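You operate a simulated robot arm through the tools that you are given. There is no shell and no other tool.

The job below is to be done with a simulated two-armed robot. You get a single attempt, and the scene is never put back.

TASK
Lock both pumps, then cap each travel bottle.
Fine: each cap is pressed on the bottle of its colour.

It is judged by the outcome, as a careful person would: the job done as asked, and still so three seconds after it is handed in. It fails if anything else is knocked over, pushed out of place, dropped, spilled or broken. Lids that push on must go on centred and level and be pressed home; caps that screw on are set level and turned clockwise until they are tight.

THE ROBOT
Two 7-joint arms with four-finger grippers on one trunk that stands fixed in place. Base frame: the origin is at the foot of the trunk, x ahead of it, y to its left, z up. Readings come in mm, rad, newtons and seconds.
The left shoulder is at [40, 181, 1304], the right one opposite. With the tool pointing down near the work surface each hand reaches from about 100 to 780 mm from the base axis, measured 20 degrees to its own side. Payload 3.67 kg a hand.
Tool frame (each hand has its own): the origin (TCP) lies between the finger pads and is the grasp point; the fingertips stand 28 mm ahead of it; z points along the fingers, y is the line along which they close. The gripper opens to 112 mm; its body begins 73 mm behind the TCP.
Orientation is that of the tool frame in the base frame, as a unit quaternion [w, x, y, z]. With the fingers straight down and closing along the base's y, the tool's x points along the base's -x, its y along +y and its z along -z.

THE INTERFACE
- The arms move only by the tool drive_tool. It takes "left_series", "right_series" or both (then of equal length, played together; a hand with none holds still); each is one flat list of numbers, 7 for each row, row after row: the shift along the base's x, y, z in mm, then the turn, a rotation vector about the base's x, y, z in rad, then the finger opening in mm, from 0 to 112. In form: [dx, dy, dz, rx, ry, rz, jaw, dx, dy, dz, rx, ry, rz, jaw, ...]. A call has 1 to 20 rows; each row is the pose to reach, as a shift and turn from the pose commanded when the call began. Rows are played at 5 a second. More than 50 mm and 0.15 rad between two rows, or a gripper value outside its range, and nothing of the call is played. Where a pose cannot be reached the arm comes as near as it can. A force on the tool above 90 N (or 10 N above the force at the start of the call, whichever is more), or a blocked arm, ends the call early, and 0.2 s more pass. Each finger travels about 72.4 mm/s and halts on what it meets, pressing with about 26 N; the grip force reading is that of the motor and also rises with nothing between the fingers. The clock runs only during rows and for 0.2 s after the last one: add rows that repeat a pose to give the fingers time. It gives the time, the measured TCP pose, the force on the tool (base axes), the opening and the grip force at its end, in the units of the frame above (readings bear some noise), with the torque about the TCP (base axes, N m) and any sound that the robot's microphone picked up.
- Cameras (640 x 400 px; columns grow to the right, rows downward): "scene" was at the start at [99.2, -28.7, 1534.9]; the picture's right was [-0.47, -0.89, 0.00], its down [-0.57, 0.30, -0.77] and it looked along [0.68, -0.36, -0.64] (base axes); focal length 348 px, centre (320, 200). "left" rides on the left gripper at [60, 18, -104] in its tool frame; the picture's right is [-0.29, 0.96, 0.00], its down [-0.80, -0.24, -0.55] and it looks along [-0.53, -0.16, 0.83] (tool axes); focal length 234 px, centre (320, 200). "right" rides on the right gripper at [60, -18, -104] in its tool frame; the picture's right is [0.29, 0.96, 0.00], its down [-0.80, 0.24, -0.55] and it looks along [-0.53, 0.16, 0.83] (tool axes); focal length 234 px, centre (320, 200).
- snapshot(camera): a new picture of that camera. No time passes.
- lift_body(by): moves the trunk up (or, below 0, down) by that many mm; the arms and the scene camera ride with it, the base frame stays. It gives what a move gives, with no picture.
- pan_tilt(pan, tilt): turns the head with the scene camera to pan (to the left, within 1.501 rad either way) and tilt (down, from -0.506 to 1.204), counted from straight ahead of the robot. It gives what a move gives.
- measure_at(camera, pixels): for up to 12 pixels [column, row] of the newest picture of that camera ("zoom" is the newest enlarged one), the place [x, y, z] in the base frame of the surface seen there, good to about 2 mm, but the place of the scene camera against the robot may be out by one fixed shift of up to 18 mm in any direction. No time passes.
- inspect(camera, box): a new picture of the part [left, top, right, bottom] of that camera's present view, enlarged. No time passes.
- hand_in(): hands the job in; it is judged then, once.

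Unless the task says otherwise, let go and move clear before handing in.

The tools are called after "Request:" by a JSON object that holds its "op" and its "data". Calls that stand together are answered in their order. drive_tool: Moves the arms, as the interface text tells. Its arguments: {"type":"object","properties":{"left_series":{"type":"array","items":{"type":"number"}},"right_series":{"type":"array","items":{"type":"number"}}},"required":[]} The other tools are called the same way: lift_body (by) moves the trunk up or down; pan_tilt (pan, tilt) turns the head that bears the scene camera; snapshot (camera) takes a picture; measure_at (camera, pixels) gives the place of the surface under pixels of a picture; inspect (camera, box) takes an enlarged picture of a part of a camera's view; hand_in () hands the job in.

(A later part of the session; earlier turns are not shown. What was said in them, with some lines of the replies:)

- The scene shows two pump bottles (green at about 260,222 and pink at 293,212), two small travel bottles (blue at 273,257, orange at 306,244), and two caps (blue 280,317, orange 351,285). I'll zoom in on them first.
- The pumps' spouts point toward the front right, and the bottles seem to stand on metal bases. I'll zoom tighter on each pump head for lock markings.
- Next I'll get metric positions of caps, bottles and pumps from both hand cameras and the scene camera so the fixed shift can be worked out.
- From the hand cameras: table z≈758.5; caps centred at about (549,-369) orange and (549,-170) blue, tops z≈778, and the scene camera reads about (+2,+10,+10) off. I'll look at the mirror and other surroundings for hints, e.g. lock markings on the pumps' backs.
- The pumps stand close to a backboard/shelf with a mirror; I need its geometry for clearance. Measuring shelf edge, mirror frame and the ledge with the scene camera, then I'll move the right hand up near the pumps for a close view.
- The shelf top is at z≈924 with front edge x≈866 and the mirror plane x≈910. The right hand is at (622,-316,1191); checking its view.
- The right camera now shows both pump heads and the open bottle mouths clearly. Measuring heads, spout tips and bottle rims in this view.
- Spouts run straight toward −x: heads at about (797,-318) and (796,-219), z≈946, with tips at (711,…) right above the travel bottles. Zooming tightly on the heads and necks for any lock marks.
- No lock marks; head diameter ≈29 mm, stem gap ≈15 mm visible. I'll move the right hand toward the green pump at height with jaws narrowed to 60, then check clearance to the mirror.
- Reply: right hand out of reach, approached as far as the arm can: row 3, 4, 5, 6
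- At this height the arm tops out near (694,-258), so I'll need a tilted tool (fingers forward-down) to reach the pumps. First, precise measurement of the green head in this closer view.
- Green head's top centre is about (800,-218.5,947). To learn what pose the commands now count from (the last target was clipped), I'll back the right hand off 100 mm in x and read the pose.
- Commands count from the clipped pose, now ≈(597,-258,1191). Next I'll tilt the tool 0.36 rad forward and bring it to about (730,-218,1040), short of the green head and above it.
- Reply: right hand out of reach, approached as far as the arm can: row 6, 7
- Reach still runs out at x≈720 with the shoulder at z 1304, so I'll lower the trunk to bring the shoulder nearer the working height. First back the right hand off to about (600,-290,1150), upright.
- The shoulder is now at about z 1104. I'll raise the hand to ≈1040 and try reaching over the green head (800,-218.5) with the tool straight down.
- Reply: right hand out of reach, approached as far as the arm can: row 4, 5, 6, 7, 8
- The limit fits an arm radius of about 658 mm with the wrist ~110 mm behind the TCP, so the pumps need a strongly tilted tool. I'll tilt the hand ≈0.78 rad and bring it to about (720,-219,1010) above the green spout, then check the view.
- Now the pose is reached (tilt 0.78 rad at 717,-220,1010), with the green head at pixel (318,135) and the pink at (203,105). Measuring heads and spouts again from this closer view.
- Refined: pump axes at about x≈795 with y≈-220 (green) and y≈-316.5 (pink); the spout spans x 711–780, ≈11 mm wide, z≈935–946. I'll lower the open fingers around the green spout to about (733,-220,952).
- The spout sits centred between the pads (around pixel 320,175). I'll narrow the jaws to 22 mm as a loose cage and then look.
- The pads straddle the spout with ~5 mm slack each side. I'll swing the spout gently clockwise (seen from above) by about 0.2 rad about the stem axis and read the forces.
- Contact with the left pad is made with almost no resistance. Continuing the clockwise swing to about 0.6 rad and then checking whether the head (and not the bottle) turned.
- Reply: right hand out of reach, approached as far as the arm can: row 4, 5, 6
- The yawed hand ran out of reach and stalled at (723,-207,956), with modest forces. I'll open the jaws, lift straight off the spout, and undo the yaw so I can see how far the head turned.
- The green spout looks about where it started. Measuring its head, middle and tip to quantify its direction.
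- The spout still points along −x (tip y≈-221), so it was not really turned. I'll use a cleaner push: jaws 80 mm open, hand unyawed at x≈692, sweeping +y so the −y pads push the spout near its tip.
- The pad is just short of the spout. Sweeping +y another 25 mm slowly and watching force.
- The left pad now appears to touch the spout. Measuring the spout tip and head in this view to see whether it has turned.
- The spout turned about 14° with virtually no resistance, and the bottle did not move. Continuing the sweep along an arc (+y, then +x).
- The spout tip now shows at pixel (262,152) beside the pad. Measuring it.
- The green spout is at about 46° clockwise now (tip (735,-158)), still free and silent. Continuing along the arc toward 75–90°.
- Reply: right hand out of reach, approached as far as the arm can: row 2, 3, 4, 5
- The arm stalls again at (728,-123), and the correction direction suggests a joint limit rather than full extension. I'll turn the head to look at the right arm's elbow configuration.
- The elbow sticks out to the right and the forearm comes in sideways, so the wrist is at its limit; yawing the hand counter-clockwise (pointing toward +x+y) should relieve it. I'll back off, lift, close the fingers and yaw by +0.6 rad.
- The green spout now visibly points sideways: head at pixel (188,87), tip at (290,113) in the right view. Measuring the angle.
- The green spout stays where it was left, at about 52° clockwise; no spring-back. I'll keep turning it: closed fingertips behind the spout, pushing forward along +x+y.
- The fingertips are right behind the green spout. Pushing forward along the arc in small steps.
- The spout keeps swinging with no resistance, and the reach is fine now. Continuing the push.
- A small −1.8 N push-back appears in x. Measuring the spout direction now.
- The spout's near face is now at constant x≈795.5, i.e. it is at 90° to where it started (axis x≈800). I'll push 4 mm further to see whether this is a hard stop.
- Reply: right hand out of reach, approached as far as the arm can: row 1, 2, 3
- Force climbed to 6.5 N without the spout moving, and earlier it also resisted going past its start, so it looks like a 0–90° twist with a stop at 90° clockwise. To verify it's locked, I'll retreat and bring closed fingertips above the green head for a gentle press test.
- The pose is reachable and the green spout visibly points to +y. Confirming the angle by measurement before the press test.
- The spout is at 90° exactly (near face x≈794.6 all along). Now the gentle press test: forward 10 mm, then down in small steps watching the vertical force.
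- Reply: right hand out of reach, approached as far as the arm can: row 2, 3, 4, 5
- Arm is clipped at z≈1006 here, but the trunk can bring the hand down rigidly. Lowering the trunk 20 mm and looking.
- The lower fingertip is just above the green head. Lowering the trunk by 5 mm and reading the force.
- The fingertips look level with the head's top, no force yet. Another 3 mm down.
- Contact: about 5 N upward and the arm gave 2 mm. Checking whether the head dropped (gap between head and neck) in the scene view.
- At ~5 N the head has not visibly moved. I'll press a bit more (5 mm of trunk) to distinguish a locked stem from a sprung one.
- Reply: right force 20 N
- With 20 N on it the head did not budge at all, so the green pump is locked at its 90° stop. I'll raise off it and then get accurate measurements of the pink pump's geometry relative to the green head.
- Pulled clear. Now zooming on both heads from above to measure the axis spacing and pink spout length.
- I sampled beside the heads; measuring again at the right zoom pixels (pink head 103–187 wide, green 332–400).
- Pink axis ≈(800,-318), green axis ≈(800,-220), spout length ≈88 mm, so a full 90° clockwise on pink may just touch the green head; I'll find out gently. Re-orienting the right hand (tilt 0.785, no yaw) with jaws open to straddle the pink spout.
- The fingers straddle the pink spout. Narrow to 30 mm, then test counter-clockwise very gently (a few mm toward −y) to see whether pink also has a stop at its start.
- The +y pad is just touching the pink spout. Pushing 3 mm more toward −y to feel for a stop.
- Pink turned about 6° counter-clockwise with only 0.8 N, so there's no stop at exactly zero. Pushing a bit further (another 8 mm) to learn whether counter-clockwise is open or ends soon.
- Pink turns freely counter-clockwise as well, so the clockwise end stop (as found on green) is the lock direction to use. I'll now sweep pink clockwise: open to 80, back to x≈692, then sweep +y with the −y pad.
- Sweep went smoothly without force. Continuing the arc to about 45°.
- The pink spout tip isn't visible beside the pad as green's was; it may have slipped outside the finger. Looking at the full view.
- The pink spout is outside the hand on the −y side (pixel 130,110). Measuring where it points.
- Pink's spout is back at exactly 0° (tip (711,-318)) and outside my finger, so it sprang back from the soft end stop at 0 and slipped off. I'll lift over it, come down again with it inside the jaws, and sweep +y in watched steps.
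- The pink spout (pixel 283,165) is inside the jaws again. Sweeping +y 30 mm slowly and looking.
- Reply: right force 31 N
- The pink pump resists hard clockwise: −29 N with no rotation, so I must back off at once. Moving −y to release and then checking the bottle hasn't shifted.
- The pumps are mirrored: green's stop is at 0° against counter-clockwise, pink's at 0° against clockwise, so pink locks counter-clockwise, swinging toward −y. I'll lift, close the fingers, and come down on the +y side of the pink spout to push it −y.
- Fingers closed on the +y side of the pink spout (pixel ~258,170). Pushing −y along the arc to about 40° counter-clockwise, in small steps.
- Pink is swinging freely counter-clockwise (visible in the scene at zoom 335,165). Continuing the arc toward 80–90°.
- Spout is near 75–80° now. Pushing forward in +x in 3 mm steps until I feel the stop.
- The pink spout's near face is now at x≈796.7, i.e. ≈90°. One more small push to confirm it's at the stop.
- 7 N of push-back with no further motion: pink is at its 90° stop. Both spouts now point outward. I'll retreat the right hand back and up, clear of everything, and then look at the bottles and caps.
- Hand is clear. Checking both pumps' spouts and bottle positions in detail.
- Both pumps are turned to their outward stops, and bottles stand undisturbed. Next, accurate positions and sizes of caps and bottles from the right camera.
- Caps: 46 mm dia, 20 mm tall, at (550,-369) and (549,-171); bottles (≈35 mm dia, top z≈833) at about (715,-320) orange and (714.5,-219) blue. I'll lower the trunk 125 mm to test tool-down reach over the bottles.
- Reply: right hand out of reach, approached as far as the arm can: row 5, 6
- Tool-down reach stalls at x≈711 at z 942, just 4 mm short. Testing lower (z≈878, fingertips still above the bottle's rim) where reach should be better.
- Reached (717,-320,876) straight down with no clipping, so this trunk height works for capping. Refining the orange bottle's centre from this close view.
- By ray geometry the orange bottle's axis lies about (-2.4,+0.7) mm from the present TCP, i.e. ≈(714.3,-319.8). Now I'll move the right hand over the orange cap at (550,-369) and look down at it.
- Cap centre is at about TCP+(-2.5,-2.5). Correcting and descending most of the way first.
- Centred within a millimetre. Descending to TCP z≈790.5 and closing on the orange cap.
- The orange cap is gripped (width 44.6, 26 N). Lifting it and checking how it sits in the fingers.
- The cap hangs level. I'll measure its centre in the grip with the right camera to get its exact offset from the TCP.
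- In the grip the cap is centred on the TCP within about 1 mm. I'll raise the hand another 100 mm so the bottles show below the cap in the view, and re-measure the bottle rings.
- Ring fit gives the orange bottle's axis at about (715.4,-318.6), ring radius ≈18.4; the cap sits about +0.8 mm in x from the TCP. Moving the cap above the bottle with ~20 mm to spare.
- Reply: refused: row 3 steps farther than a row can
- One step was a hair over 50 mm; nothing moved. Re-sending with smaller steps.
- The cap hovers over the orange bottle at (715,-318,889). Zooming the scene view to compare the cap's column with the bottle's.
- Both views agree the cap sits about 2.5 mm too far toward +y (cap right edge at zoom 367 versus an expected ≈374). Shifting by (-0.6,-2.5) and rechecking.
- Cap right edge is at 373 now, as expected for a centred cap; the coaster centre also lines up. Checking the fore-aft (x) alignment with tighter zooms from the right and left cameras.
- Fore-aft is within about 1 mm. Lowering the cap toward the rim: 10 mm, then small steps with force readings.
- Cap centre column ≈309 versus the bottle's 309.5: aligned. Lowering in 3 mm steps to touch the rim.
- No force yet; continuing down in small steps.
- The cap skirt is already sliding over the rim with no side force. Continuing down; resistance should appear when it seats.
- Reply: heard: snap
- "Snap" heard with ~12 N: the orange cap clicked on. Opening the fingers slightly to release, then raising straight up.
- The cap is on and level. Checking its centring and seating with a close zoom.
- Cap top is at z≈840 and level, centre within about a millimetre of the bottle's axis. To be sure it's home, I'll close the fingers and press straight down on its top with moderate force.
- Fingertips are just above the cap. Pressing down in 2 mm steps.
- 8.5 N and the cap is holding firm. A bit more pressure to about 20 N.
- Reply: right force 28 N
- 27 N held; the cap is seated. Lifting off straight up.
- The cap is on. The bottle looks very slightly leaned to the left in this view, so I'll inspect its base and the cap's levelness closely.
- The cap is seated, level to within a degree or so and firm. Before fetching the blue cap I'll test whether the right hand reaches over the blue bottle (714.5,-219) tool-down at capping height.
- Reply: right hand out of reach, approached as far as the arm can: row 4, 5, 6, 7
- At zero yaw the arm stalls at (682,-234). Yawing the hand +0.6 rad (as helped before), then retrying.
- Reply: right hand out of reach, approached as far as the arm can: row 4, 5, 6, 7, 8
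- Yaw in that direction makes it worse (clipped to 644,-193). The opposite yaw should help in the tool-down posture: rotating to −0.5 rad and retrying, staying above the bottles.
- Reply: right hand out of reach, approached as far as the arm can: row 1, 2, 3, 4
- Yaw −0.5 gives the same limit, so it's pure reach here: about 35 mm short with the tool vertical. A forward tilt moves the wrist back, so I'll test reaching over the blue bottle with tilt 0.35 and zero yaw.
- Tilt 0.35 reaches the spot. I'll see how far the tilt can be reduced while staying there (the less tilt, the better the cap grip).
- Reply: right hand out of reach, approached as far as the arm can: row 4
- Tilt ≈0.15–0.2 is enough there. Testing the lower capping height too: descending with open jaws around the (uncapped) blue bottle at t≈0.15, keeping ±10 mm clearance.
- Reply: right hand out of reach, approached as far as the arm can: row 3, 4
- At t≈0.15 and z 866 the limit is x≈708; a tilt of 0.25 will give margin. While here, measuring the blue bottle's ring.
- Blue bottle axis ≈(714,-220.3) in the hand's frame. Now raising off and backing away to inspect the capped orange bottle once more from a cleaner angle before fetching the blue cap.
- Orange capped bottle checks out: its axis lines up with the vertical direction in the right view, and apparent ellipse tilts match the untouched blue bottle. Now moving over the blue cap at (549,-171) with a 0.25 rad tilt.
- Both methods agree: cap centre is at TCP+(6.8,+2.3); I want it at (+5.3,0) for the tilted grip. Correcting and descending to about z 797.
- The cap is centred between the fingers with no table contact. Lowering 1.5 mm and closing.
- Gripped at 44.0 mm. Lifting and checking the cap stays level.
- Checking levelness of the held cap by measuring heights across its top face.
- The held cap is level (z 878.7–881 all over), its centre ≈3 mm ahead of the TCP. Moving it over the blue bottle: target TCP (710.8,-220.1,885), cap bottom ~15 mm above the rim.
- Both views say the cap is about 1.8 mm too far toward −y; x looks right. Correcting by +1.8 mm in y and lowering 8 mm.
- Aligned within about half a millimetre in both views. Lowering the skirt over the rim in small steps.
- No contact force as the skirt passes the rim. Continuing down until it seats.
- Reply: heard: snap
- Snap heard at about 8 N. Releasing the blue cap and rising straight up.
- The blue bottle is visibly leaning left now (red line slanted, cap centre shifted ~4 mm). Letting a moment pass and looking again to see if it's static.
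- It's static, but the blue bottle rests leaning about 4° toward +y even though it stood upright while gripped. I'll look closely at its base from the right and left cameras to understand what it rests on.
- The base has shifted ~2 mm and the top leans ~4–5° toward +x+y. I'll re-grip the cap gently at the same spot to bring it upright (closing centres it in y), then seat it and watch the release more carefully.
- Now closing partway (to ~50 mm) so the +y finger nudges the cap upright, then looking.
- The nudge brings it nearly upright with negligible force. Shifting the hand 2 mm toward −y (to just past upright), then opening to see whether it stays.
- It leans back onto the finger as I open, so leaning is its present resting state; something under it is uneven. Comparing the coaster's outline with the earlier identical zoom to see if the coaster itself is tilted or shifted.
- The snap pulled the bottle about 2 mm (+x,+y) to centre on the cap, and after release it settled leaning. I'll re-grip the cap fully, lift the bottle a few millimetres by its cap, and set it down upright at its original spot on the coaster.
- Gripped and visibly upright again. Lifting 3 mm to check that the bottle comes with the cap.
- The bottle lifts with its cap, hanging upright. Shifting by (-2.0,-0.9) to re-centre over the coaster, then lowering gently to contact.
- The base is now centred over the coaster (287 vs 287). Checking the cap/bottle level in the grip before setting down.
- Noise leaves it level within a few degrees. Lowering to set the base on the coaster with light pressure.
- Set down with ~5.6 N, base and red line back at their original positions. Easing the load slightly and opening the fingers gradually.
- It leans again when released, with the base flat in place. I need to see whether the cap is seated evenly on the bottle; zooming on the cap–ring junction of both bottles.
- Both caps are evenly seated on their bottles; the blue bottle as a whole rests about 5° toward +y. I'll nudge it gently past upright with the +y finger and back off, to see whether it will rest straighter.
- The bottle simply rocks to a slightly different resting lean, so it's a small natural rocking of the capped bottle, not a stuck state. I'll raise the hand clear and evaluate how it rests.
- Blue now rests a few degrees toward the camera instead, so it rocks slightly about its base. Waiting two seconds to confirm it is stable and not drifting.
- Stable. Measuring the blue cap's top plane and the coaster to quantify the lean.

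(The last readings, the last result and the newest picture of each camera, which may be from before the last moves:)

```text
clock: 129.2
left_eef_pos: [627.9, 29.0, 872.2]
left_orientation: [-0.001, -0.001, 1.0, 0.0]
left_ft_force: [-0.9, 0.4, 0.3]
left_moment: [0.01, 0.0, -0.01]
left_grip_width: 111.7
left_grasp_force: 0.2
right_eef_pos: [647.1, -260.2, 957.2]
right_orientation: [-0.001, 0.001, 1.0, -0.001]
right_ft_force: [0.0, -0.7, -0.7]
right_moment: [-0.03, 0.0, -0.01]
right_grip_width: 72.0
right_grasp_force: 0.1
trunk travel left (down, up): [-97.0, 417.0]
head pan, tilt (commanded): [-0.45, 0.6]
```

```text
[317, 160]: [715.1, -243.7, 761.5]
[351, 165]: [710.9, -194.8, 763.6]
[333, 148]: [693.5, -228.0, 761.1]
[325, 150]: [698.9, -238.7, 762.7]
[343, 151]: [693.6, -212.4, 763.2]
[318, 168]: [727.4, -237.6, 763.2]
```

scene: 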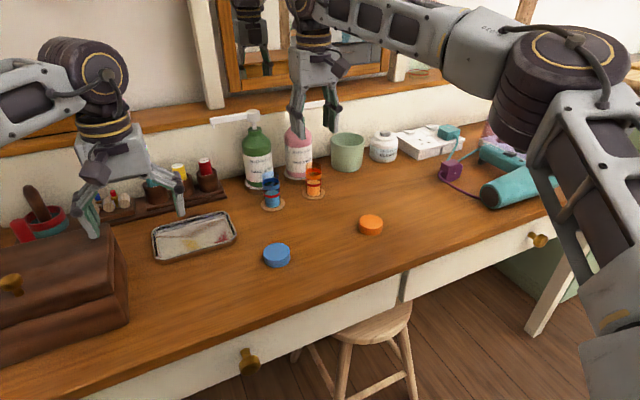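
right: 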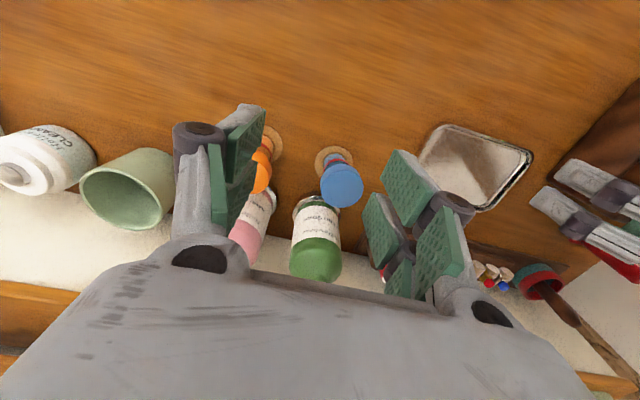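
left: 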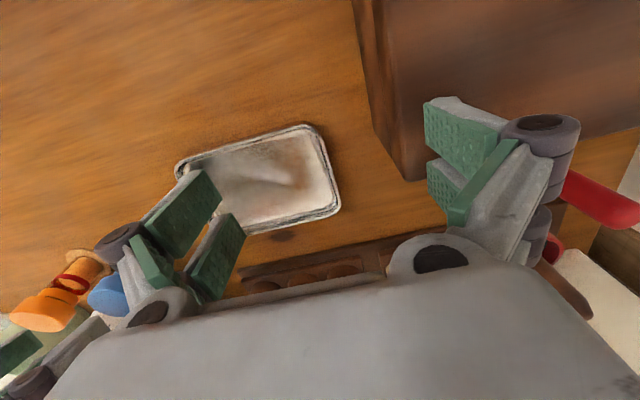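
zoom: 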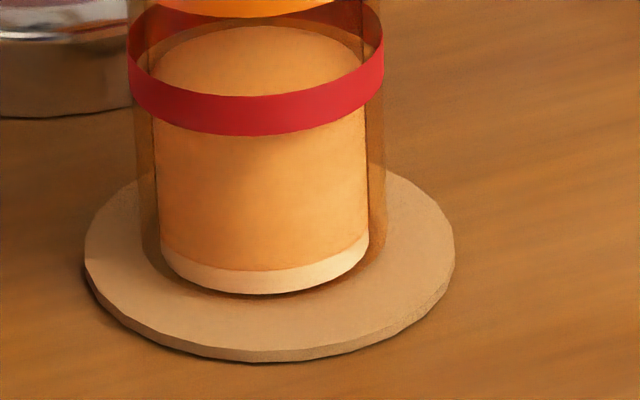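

Blue leans ≈5° (toward the robot). I'll measure the orange bottle the same way to see if that small lean is inherent to the capped bottles.

Request:
{"op": "drive_tool", "data": {"right_series": [0, -30, 0, 0, 0, 0, 72, 0, -62, 0, 0, 0, 0, 72, 0, -62, 0, 0, 0, 0, 72]}}

Request:
{"op": "snapshot", "data": {"camera": "right"}}

Request:
{"op": "inspect", "data": {"camera": "right", "box": [260, 110, 400, 230]}}

```text
clock: 130.0
left_eef_pos: [627.1, 28.6, 872.3]
left_orientation: [0.0, -0.001, 1.0, -0.001]
left_ft_force: [-0.6, -0.6, -0.6]
left_moment: [-0.02, 0.0, -0.01]
left_grip_width: 111.9
left_grasp_force: 0.1
right_eef_pos: [648.1, -321.0, 957.6]
right_orientation: [-0.001, 0.0, 1.0, -0.001]
right_ft_force: [0.0, 0.5, 0.7]
right_moment: [0.0, 0.01, -0.02]
right_grip_width: 72.0
right_grasp_force: 0.1
trunk travel left (down, up): [-97.0, 417.0]
head pan, tilt (commanded): [-0.45, 0.6]
```

```text
taken
```

right: 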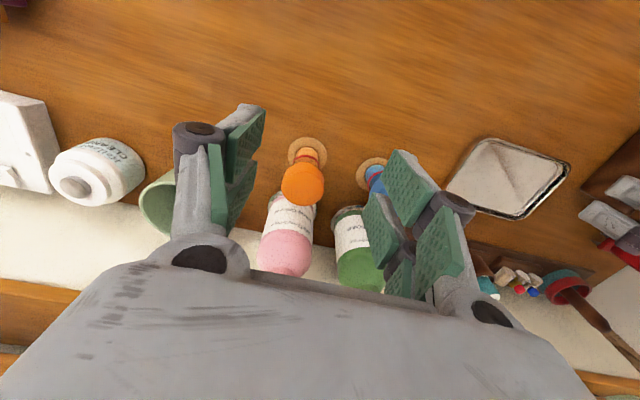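

```text
3.33 times, centred on (330, 170) of right
```

zoom: 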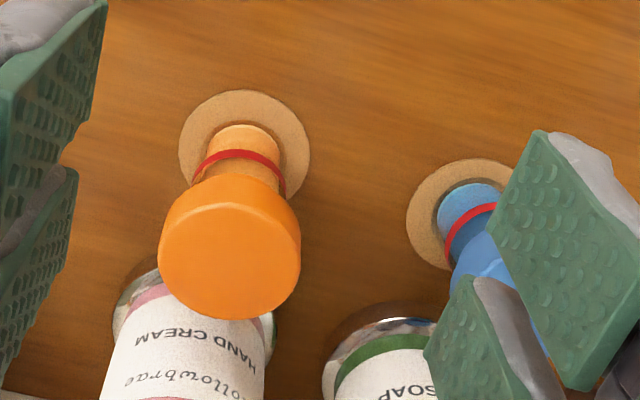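

Request:
{"op": "measure_at", "data": {"camera": "right", "pixels": [[303, 188], [286, 188], [320, 188], [303, 203], [303, 175], [292, 178], [314, 200], [292, 200], [314, 178], [308, 193], [298, 183], [303, 196]]}}

Request:
{"op": "measure_at", "data": {"camera": "right", "pixels": [[283, 188], [322, 187], [303, 205], [303, 173], [289, 178], [317, 199], [289, 199], [317, 178], [311, 188], [295, 188], [303, 181], [306, 191]]}}

Request:
{"op": "measure_at", "data": {"camera": "right", "pixels": [[290, 155], [323, 155], [303, 140], [295, 143], [314, 143], [291, 165], [321, 163]]}}

```text
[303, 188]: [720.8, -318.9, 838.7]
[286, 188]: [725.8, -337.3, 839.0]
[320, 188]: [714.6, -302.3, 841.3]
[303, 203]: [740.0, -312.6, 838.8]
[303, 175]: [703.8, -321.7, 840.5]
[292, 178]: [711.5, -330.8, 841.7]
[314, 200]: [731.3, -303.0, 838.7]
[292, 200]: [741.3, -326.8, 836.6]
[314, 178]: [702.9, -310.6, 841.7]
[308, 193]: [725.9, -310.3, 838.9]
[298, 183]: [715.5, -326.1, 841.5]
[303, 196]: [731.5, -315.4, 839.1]
```

```text
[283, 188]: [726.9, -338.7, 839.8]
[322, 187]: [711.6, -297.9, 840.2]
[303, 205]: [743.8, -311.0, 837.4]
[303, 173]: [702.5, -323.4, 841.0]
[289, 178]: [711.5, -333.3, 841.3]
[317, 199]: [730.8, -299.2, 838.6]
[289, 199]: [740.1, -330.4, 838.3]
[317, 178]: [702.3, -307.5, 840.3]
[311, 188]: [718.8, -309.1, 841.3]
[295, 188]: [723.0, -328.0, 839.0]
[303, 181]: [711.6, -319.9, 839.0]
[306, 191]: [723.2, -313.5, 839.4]
```

```text
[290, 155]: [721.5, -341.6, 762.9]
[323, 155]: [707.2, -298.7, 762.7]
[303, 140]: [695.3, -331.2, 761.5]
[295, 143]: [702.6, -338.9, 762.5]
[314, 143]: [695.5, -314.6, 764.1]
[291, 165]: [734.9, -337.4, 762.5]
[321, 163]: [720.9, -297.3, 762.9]
```

Orange shows the same ≈5° rest lean (toward +x), so it's inherent to the capped bottles standing on the coasters, and both caps are coaxial and snapped on. Now I want extra certainty on the pumps: raise the trunk back and push each spout firmly against its stop, listening for a click.

Request:
{"op": "drive_tool", "data": {"right_series": [-30, -20, 20, 0, 0, 0, 40, -60, -40, 30, 0, 0, 0, 0, -60, -45, 30, 0, 0, 0, 0]}}

Request:
{"op": "lift_body", "data": {"by": 128}}

Request:
{"op": "snapshot", "data": {"camera": "scene"}}

Request:
{"op": "inspect", "data": {"camera": "scene", "box": [200, 140, 360, 260]}}

```text
clock: 130.8
left_eef_pos: [628.5, 30.4, 872.5]
left_orientation: [0.0, -0.001, 1.0, 0.0]
left_ft_force: [0.5, 0.0, 0.4]
left_moment: [0.02, 0.04, 0.01]
left_grip_width: 112.1
left_grasp_force: 0.1
right_eef_pos: [589.7, -367.3, 988.1]
right_orientation: [0.0, 0.001, 1.0, -0.001]
right_ft_force: [0.0, 0.1, -0.7]
right_moment: [0.01, 0.03, -0.03]
right_grip_width: 0.3
right_grasp_force: 26.3
trunk travel left (down, up): [-97.0, 417.0]
head pan, tilt (commanded): [-0.45, 0.6]
```

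```text
clock: 132.4
left_eef_pos: [629.0, 27.9, 1000.9]
left_orientation: [0.0, -0.001, 1.0, 0.0]
left_ft_force: [-0.5, 0.2, 0.9]
left_moment: [-0.02, -0.02, -0.01]
left_grip_width: 112.0
left_grasp_force: 0.1
right_eef_pos: [589.4, -367.6, 1117.4]
right_orientation: [-0.002, 0.002, 1.0, -0.001]
right_ft_force: [0.0, -0.6, 0.1]
right_moment: [-0.01, -0.03, 0.0]
right_grip_width: 0.0
right_grasp_force: 26.0
trunk travel left (down, up): [-225.0, 289.0]
head pan, tilt (commanded): [-0.45, 0.6]
```

```text
taken
```

scene: 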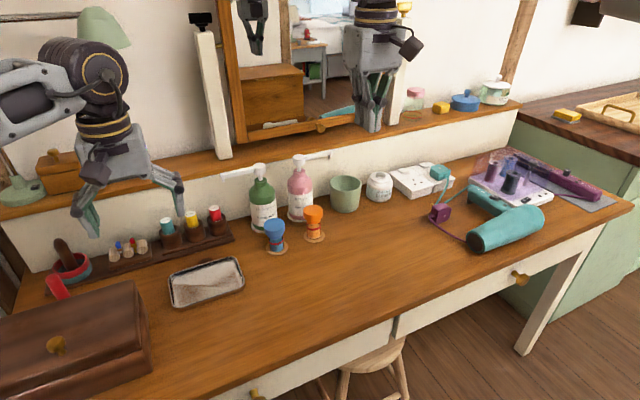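

```text
3.33 times, centred on (280, 200) of scene
```

zoom: 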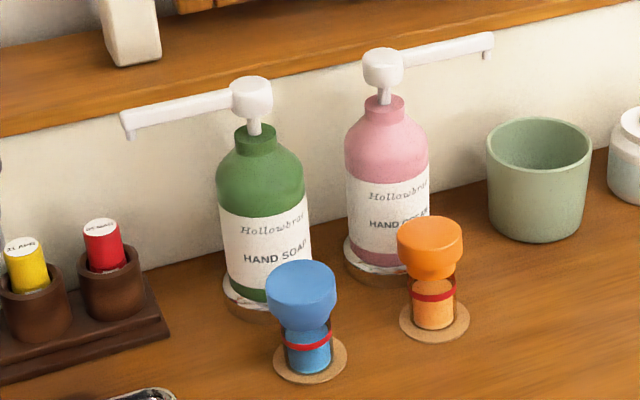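

The scene is tidy: both pumps outward, both bottles capped. Approaching the pink spout from behind again (tilt 0.785) to push it firmly against its stop.

Request:
{"op": "drive_tool", "data": {"right_series": [20, 0, -15, 0, -0.13, 0, 0, 45, 0, -35, 0, -0.26, 0, 0, 70, 0, -55, 0, -0.39, 0, 0, 95, 0, -75, 0, -0.52, 0, 0, 120, 0, -95, 0, -0.65, 0, 0, 140, 0, -112, 0, -0.785, 0, 0, 146, 0, -145, 0, -0.785, 0, 0, 150, 0, -170, 0, -0.785, 0, 0, 150, 0, -170, 0, -0.785, 0, 0]}}

Request:
{"op": "inspect", "data": {"camera": "scene", "box": [220, 110, 380, 230]}}

Request:
{"op": "inspect", "data": {"camera": "right", "box": [200, 60, 400, 230]}}

```text
clock: 134.4
left_eef_pos: [628.7, 29.4, 1002.5]
left_orientation: [0.0, 0.0, 1.0, 0.0]
left_ft_force: [0.7, -0.3, 0.6]
left_moment: [0.0, -0.03, 0.01]
left_grip_width: 112.0
left_grasp_force: 0.1
right_eef_pos: [739.2, -365.4, 947.2]
right_orientation: [0.382, 0.0, 0.924, 0.001]
right_ft_force: [0.1, -0.4, -0.9]
right_moment: [0.03, 0.01, 0.02]
right_grip_width: 0.0
right_grasp_force: 26.0
trunk travel left (down, up): [-225.0, 289.0]
head pan, tilt (commanded): [-0.45, 0.6]
```

```text
3.33 times, centred on (300, 170) of scene
```

zoom: 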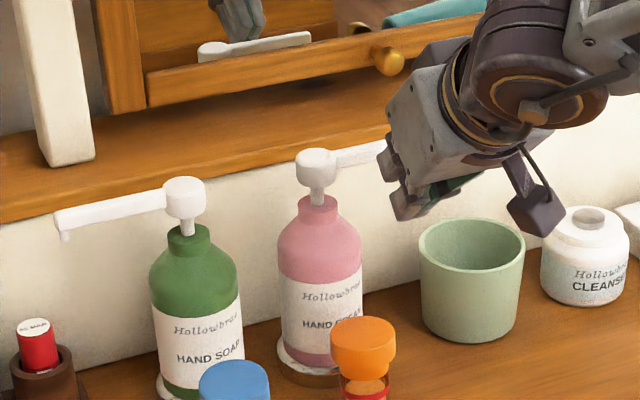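

```text
2.35 times, centred on (300, 145) of right
```

zoom: 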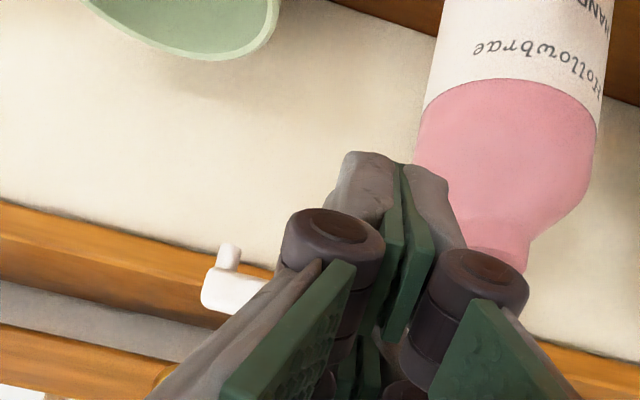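

In position behind the pink spout. Pushing +x until about 20 N against the stop.

Request:
{"op": "drive_tool", "data": {"right_series": [8, 0, 0, 0, 0, 0, 0, 15, 0, 0, 0, 0, 0, 0, 20, 0, 0, 0, 0, 0, 0, 23, 0, 0, 0, 0, 0, 0, 26, 0, 0, 0, 0, 0, 0, 28, 0, 0, 0, 0, 0, 0]}}

Request:
{"op": "inspect", "data": {"camera": "right", "box": [200, 60, 400, 230]}}

Request:
{"op": "measure_at", "data": {"camera": "zoom", "pixels": [[215, 285], [240, 295], [225, 290], [230, 285], [540, 330]]}}

```text
clock: 135.8
left_eef_pos: [626.8, 30.4, 1003.2]
left_orientation: [0.002, -0.001, 1.0, 0.001]
left_ft_force: [-0.5, -0.5, 0.2]
left_moment: [-0.03, 0.04, -0.01]
left_grip_width: 112.0
left_grasp_force: 0.0
right_eef_pos: [764.2, -367.4, 948.7]
right_orientation: [0.382, 0.0, 0.924, 0.0]
right_ft_force: [-14.1, -0.2, 5.9]
right_moment: [-0.02, -0.11, 0.0]
right_grip_width: 6.1
right_grasp_force: 35.8
trunk travel left (down, up): [-225.0, 289.0]
head pan, tilt (commanded): [-0.45, 0.6]
```

```text
2.35 times, centred on (300, 145) of right
```

zoom: 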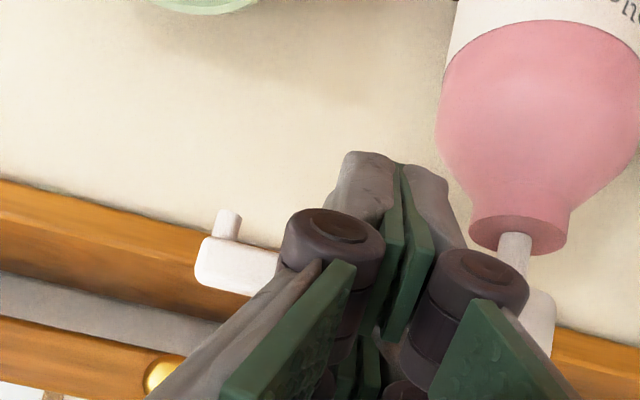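

```text
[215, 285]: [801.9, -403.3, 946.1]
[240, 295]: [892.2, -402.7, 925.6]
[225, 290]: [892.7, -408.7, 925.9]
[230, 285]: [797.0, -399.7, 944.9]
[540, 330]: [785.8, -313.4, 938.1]
```

The pink spout holds rigidly at 14 N with no further travel: a hard end stop, as with green. Backing off and retreating the right hand well clear.

Request:
{"op": "drive_tool", "data": {"right_series": [-15, 0, 0, 0, 0, 0, 0, -40, 5, 20, 0, 0, 0, 0, -75, 10, 50, 0, 0.1, 0, 0, -110, 10, 80, 0, 0.23, 0, 0, -145, 0, 100, 0, 0.36, 0, 20, -180, -10, 110, 0, 0.49, 0, 40, -215, -20, 115, 0, 0.62, 0, 60, -250, -20, 115, 0, 0.75, 0, 60, -290, -20, 115, 0, 0.785, 0, 60, -330, -20, 115, 0, 0.785, 0, 60, -330, -20, 115, 0, 0.785, 0, 60]}}

Request:
{"op": "snapshot", "data": {"camera": "scene"}}

Request:
{"op": "inspect", "data": {"camera": "scene", "box": [200, 140, 360, 260]}}

Request:
{"op": "snapshot", "data": {"camera": "right"}}

```text
clock: 138.2
left_eef_pos: [629.3, 29.4, 1000.1]
left_orientation: [-0.001, -0.001, 1.0, -0.001]
left_ft_force: [0.4, -0.2, 0.4]
left_moment: [0.02, 0.02, -0.04]
left_grip_width: 112.2
left_grasp_force: 0.0
right_eef_pos: [439.0, -386.9, 1062.5]
right_orientation: [-0.003, 0.002, 1.0, -0.001]
right_ft_force: [0.4, 0.3, -0.1]
right_moment: [-0.01, 0.01, -0.01]
right_grip_width: 59.8
right_grasp_force: 0.0
trunk travel left (down, up): [-225.0, 289.0]
head pan, tilt (commanded): [-0.45, 0.6]
```

```text
taken
```

scene: 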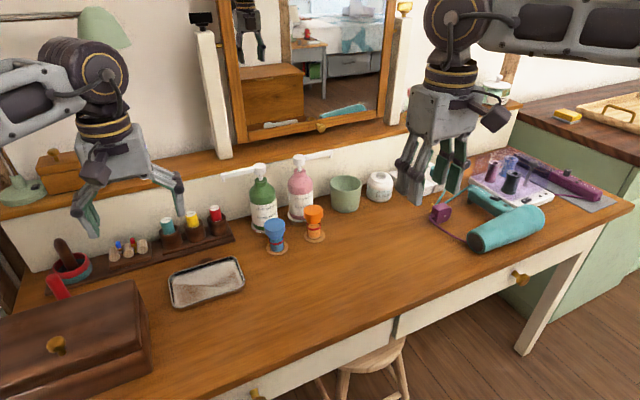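

```text
3.33 times, centred on (280, 200) of scene
```

zoom: 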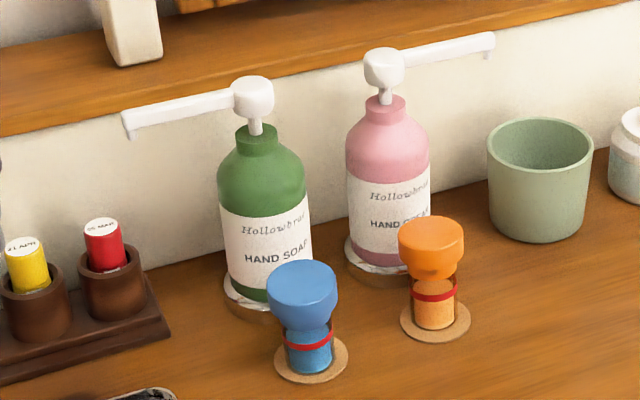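

```text
taken
```

right: 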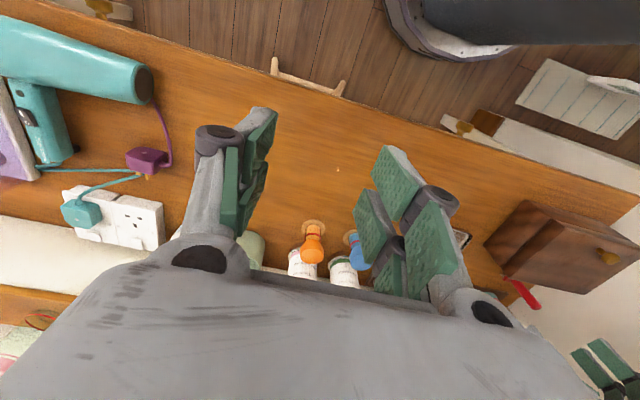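

All else in place. I notice a tiny light speck on the table in the right view at about (338,170); zooming to make sure nothing was spilled.

Request:
{"op": "inspect", "data": {"camera": "right", "box": [300, 140, 380, 200]}}

Request:
{"op": "inspect", "data": {"camera": "scene", "box": [260, 240, 420, 340]}}

```text
6.67 times, centred on (340, 170) of right
```

zoom: 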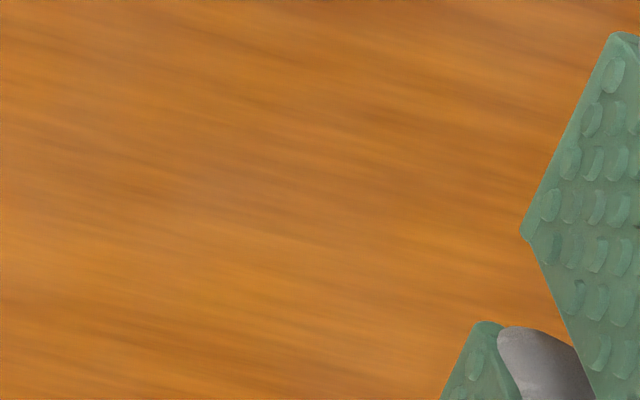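

```text
4.00 times, centred on (340, 290) of scene
```

zoom: 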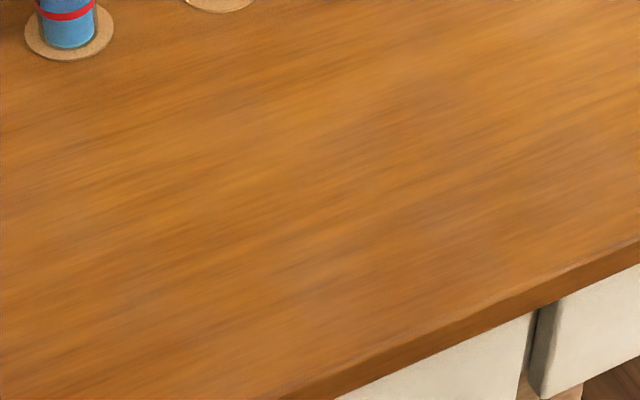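

The speck was only rendering noise, and the table is clean. Both spouts rest against their outward stops. Each cap snapped onto the bottle of its own colour, and both hands are clear. The capped bottles rest about 5° off vertical but hold still. I couldn't confirm the pump locks by sound: I take them as locked because the green head didn't move under a 20 N press and neither spout turns past its stop. Handing in.

Request:
{"op": "hand_in", "data": {}}

```text
The job is handed in.
```

I turned both pumps to their stops and capped both travel bottles, orange on orange and blue on blue. I have handed the job in and have no verdict yet.

- **Pumps:** Each spout is turned 90° outward against a hard stop, green toward +y and pink toward −y. I take that as locked. The green head did not move under a 20 N downward press; I did not press the pink head. I heard no click from either pump.
- **Caps:** Both caps snapped on audibly and sit in line with their bottles. I pressed the orange cap again with about 27 N. The blue cap saw only about 8 N, at the snap.
- **Bottles lean:** Both capped bottles now rest about 5° off vertical on their coasters, orange toward the back and blue toward the robot. I watched blue for two seconds and it held still. I re-gripped, lifted and re-set the blue bottle once to correct it, but it settled back to a similar lean.
- **Hard push on pink:** While working out which way the pink pump turns, I pushed its spout the wrong way with about 29 N. The pump did not shift.

Nothing was spilled or knocked over, and both hands ended clear of the table items.
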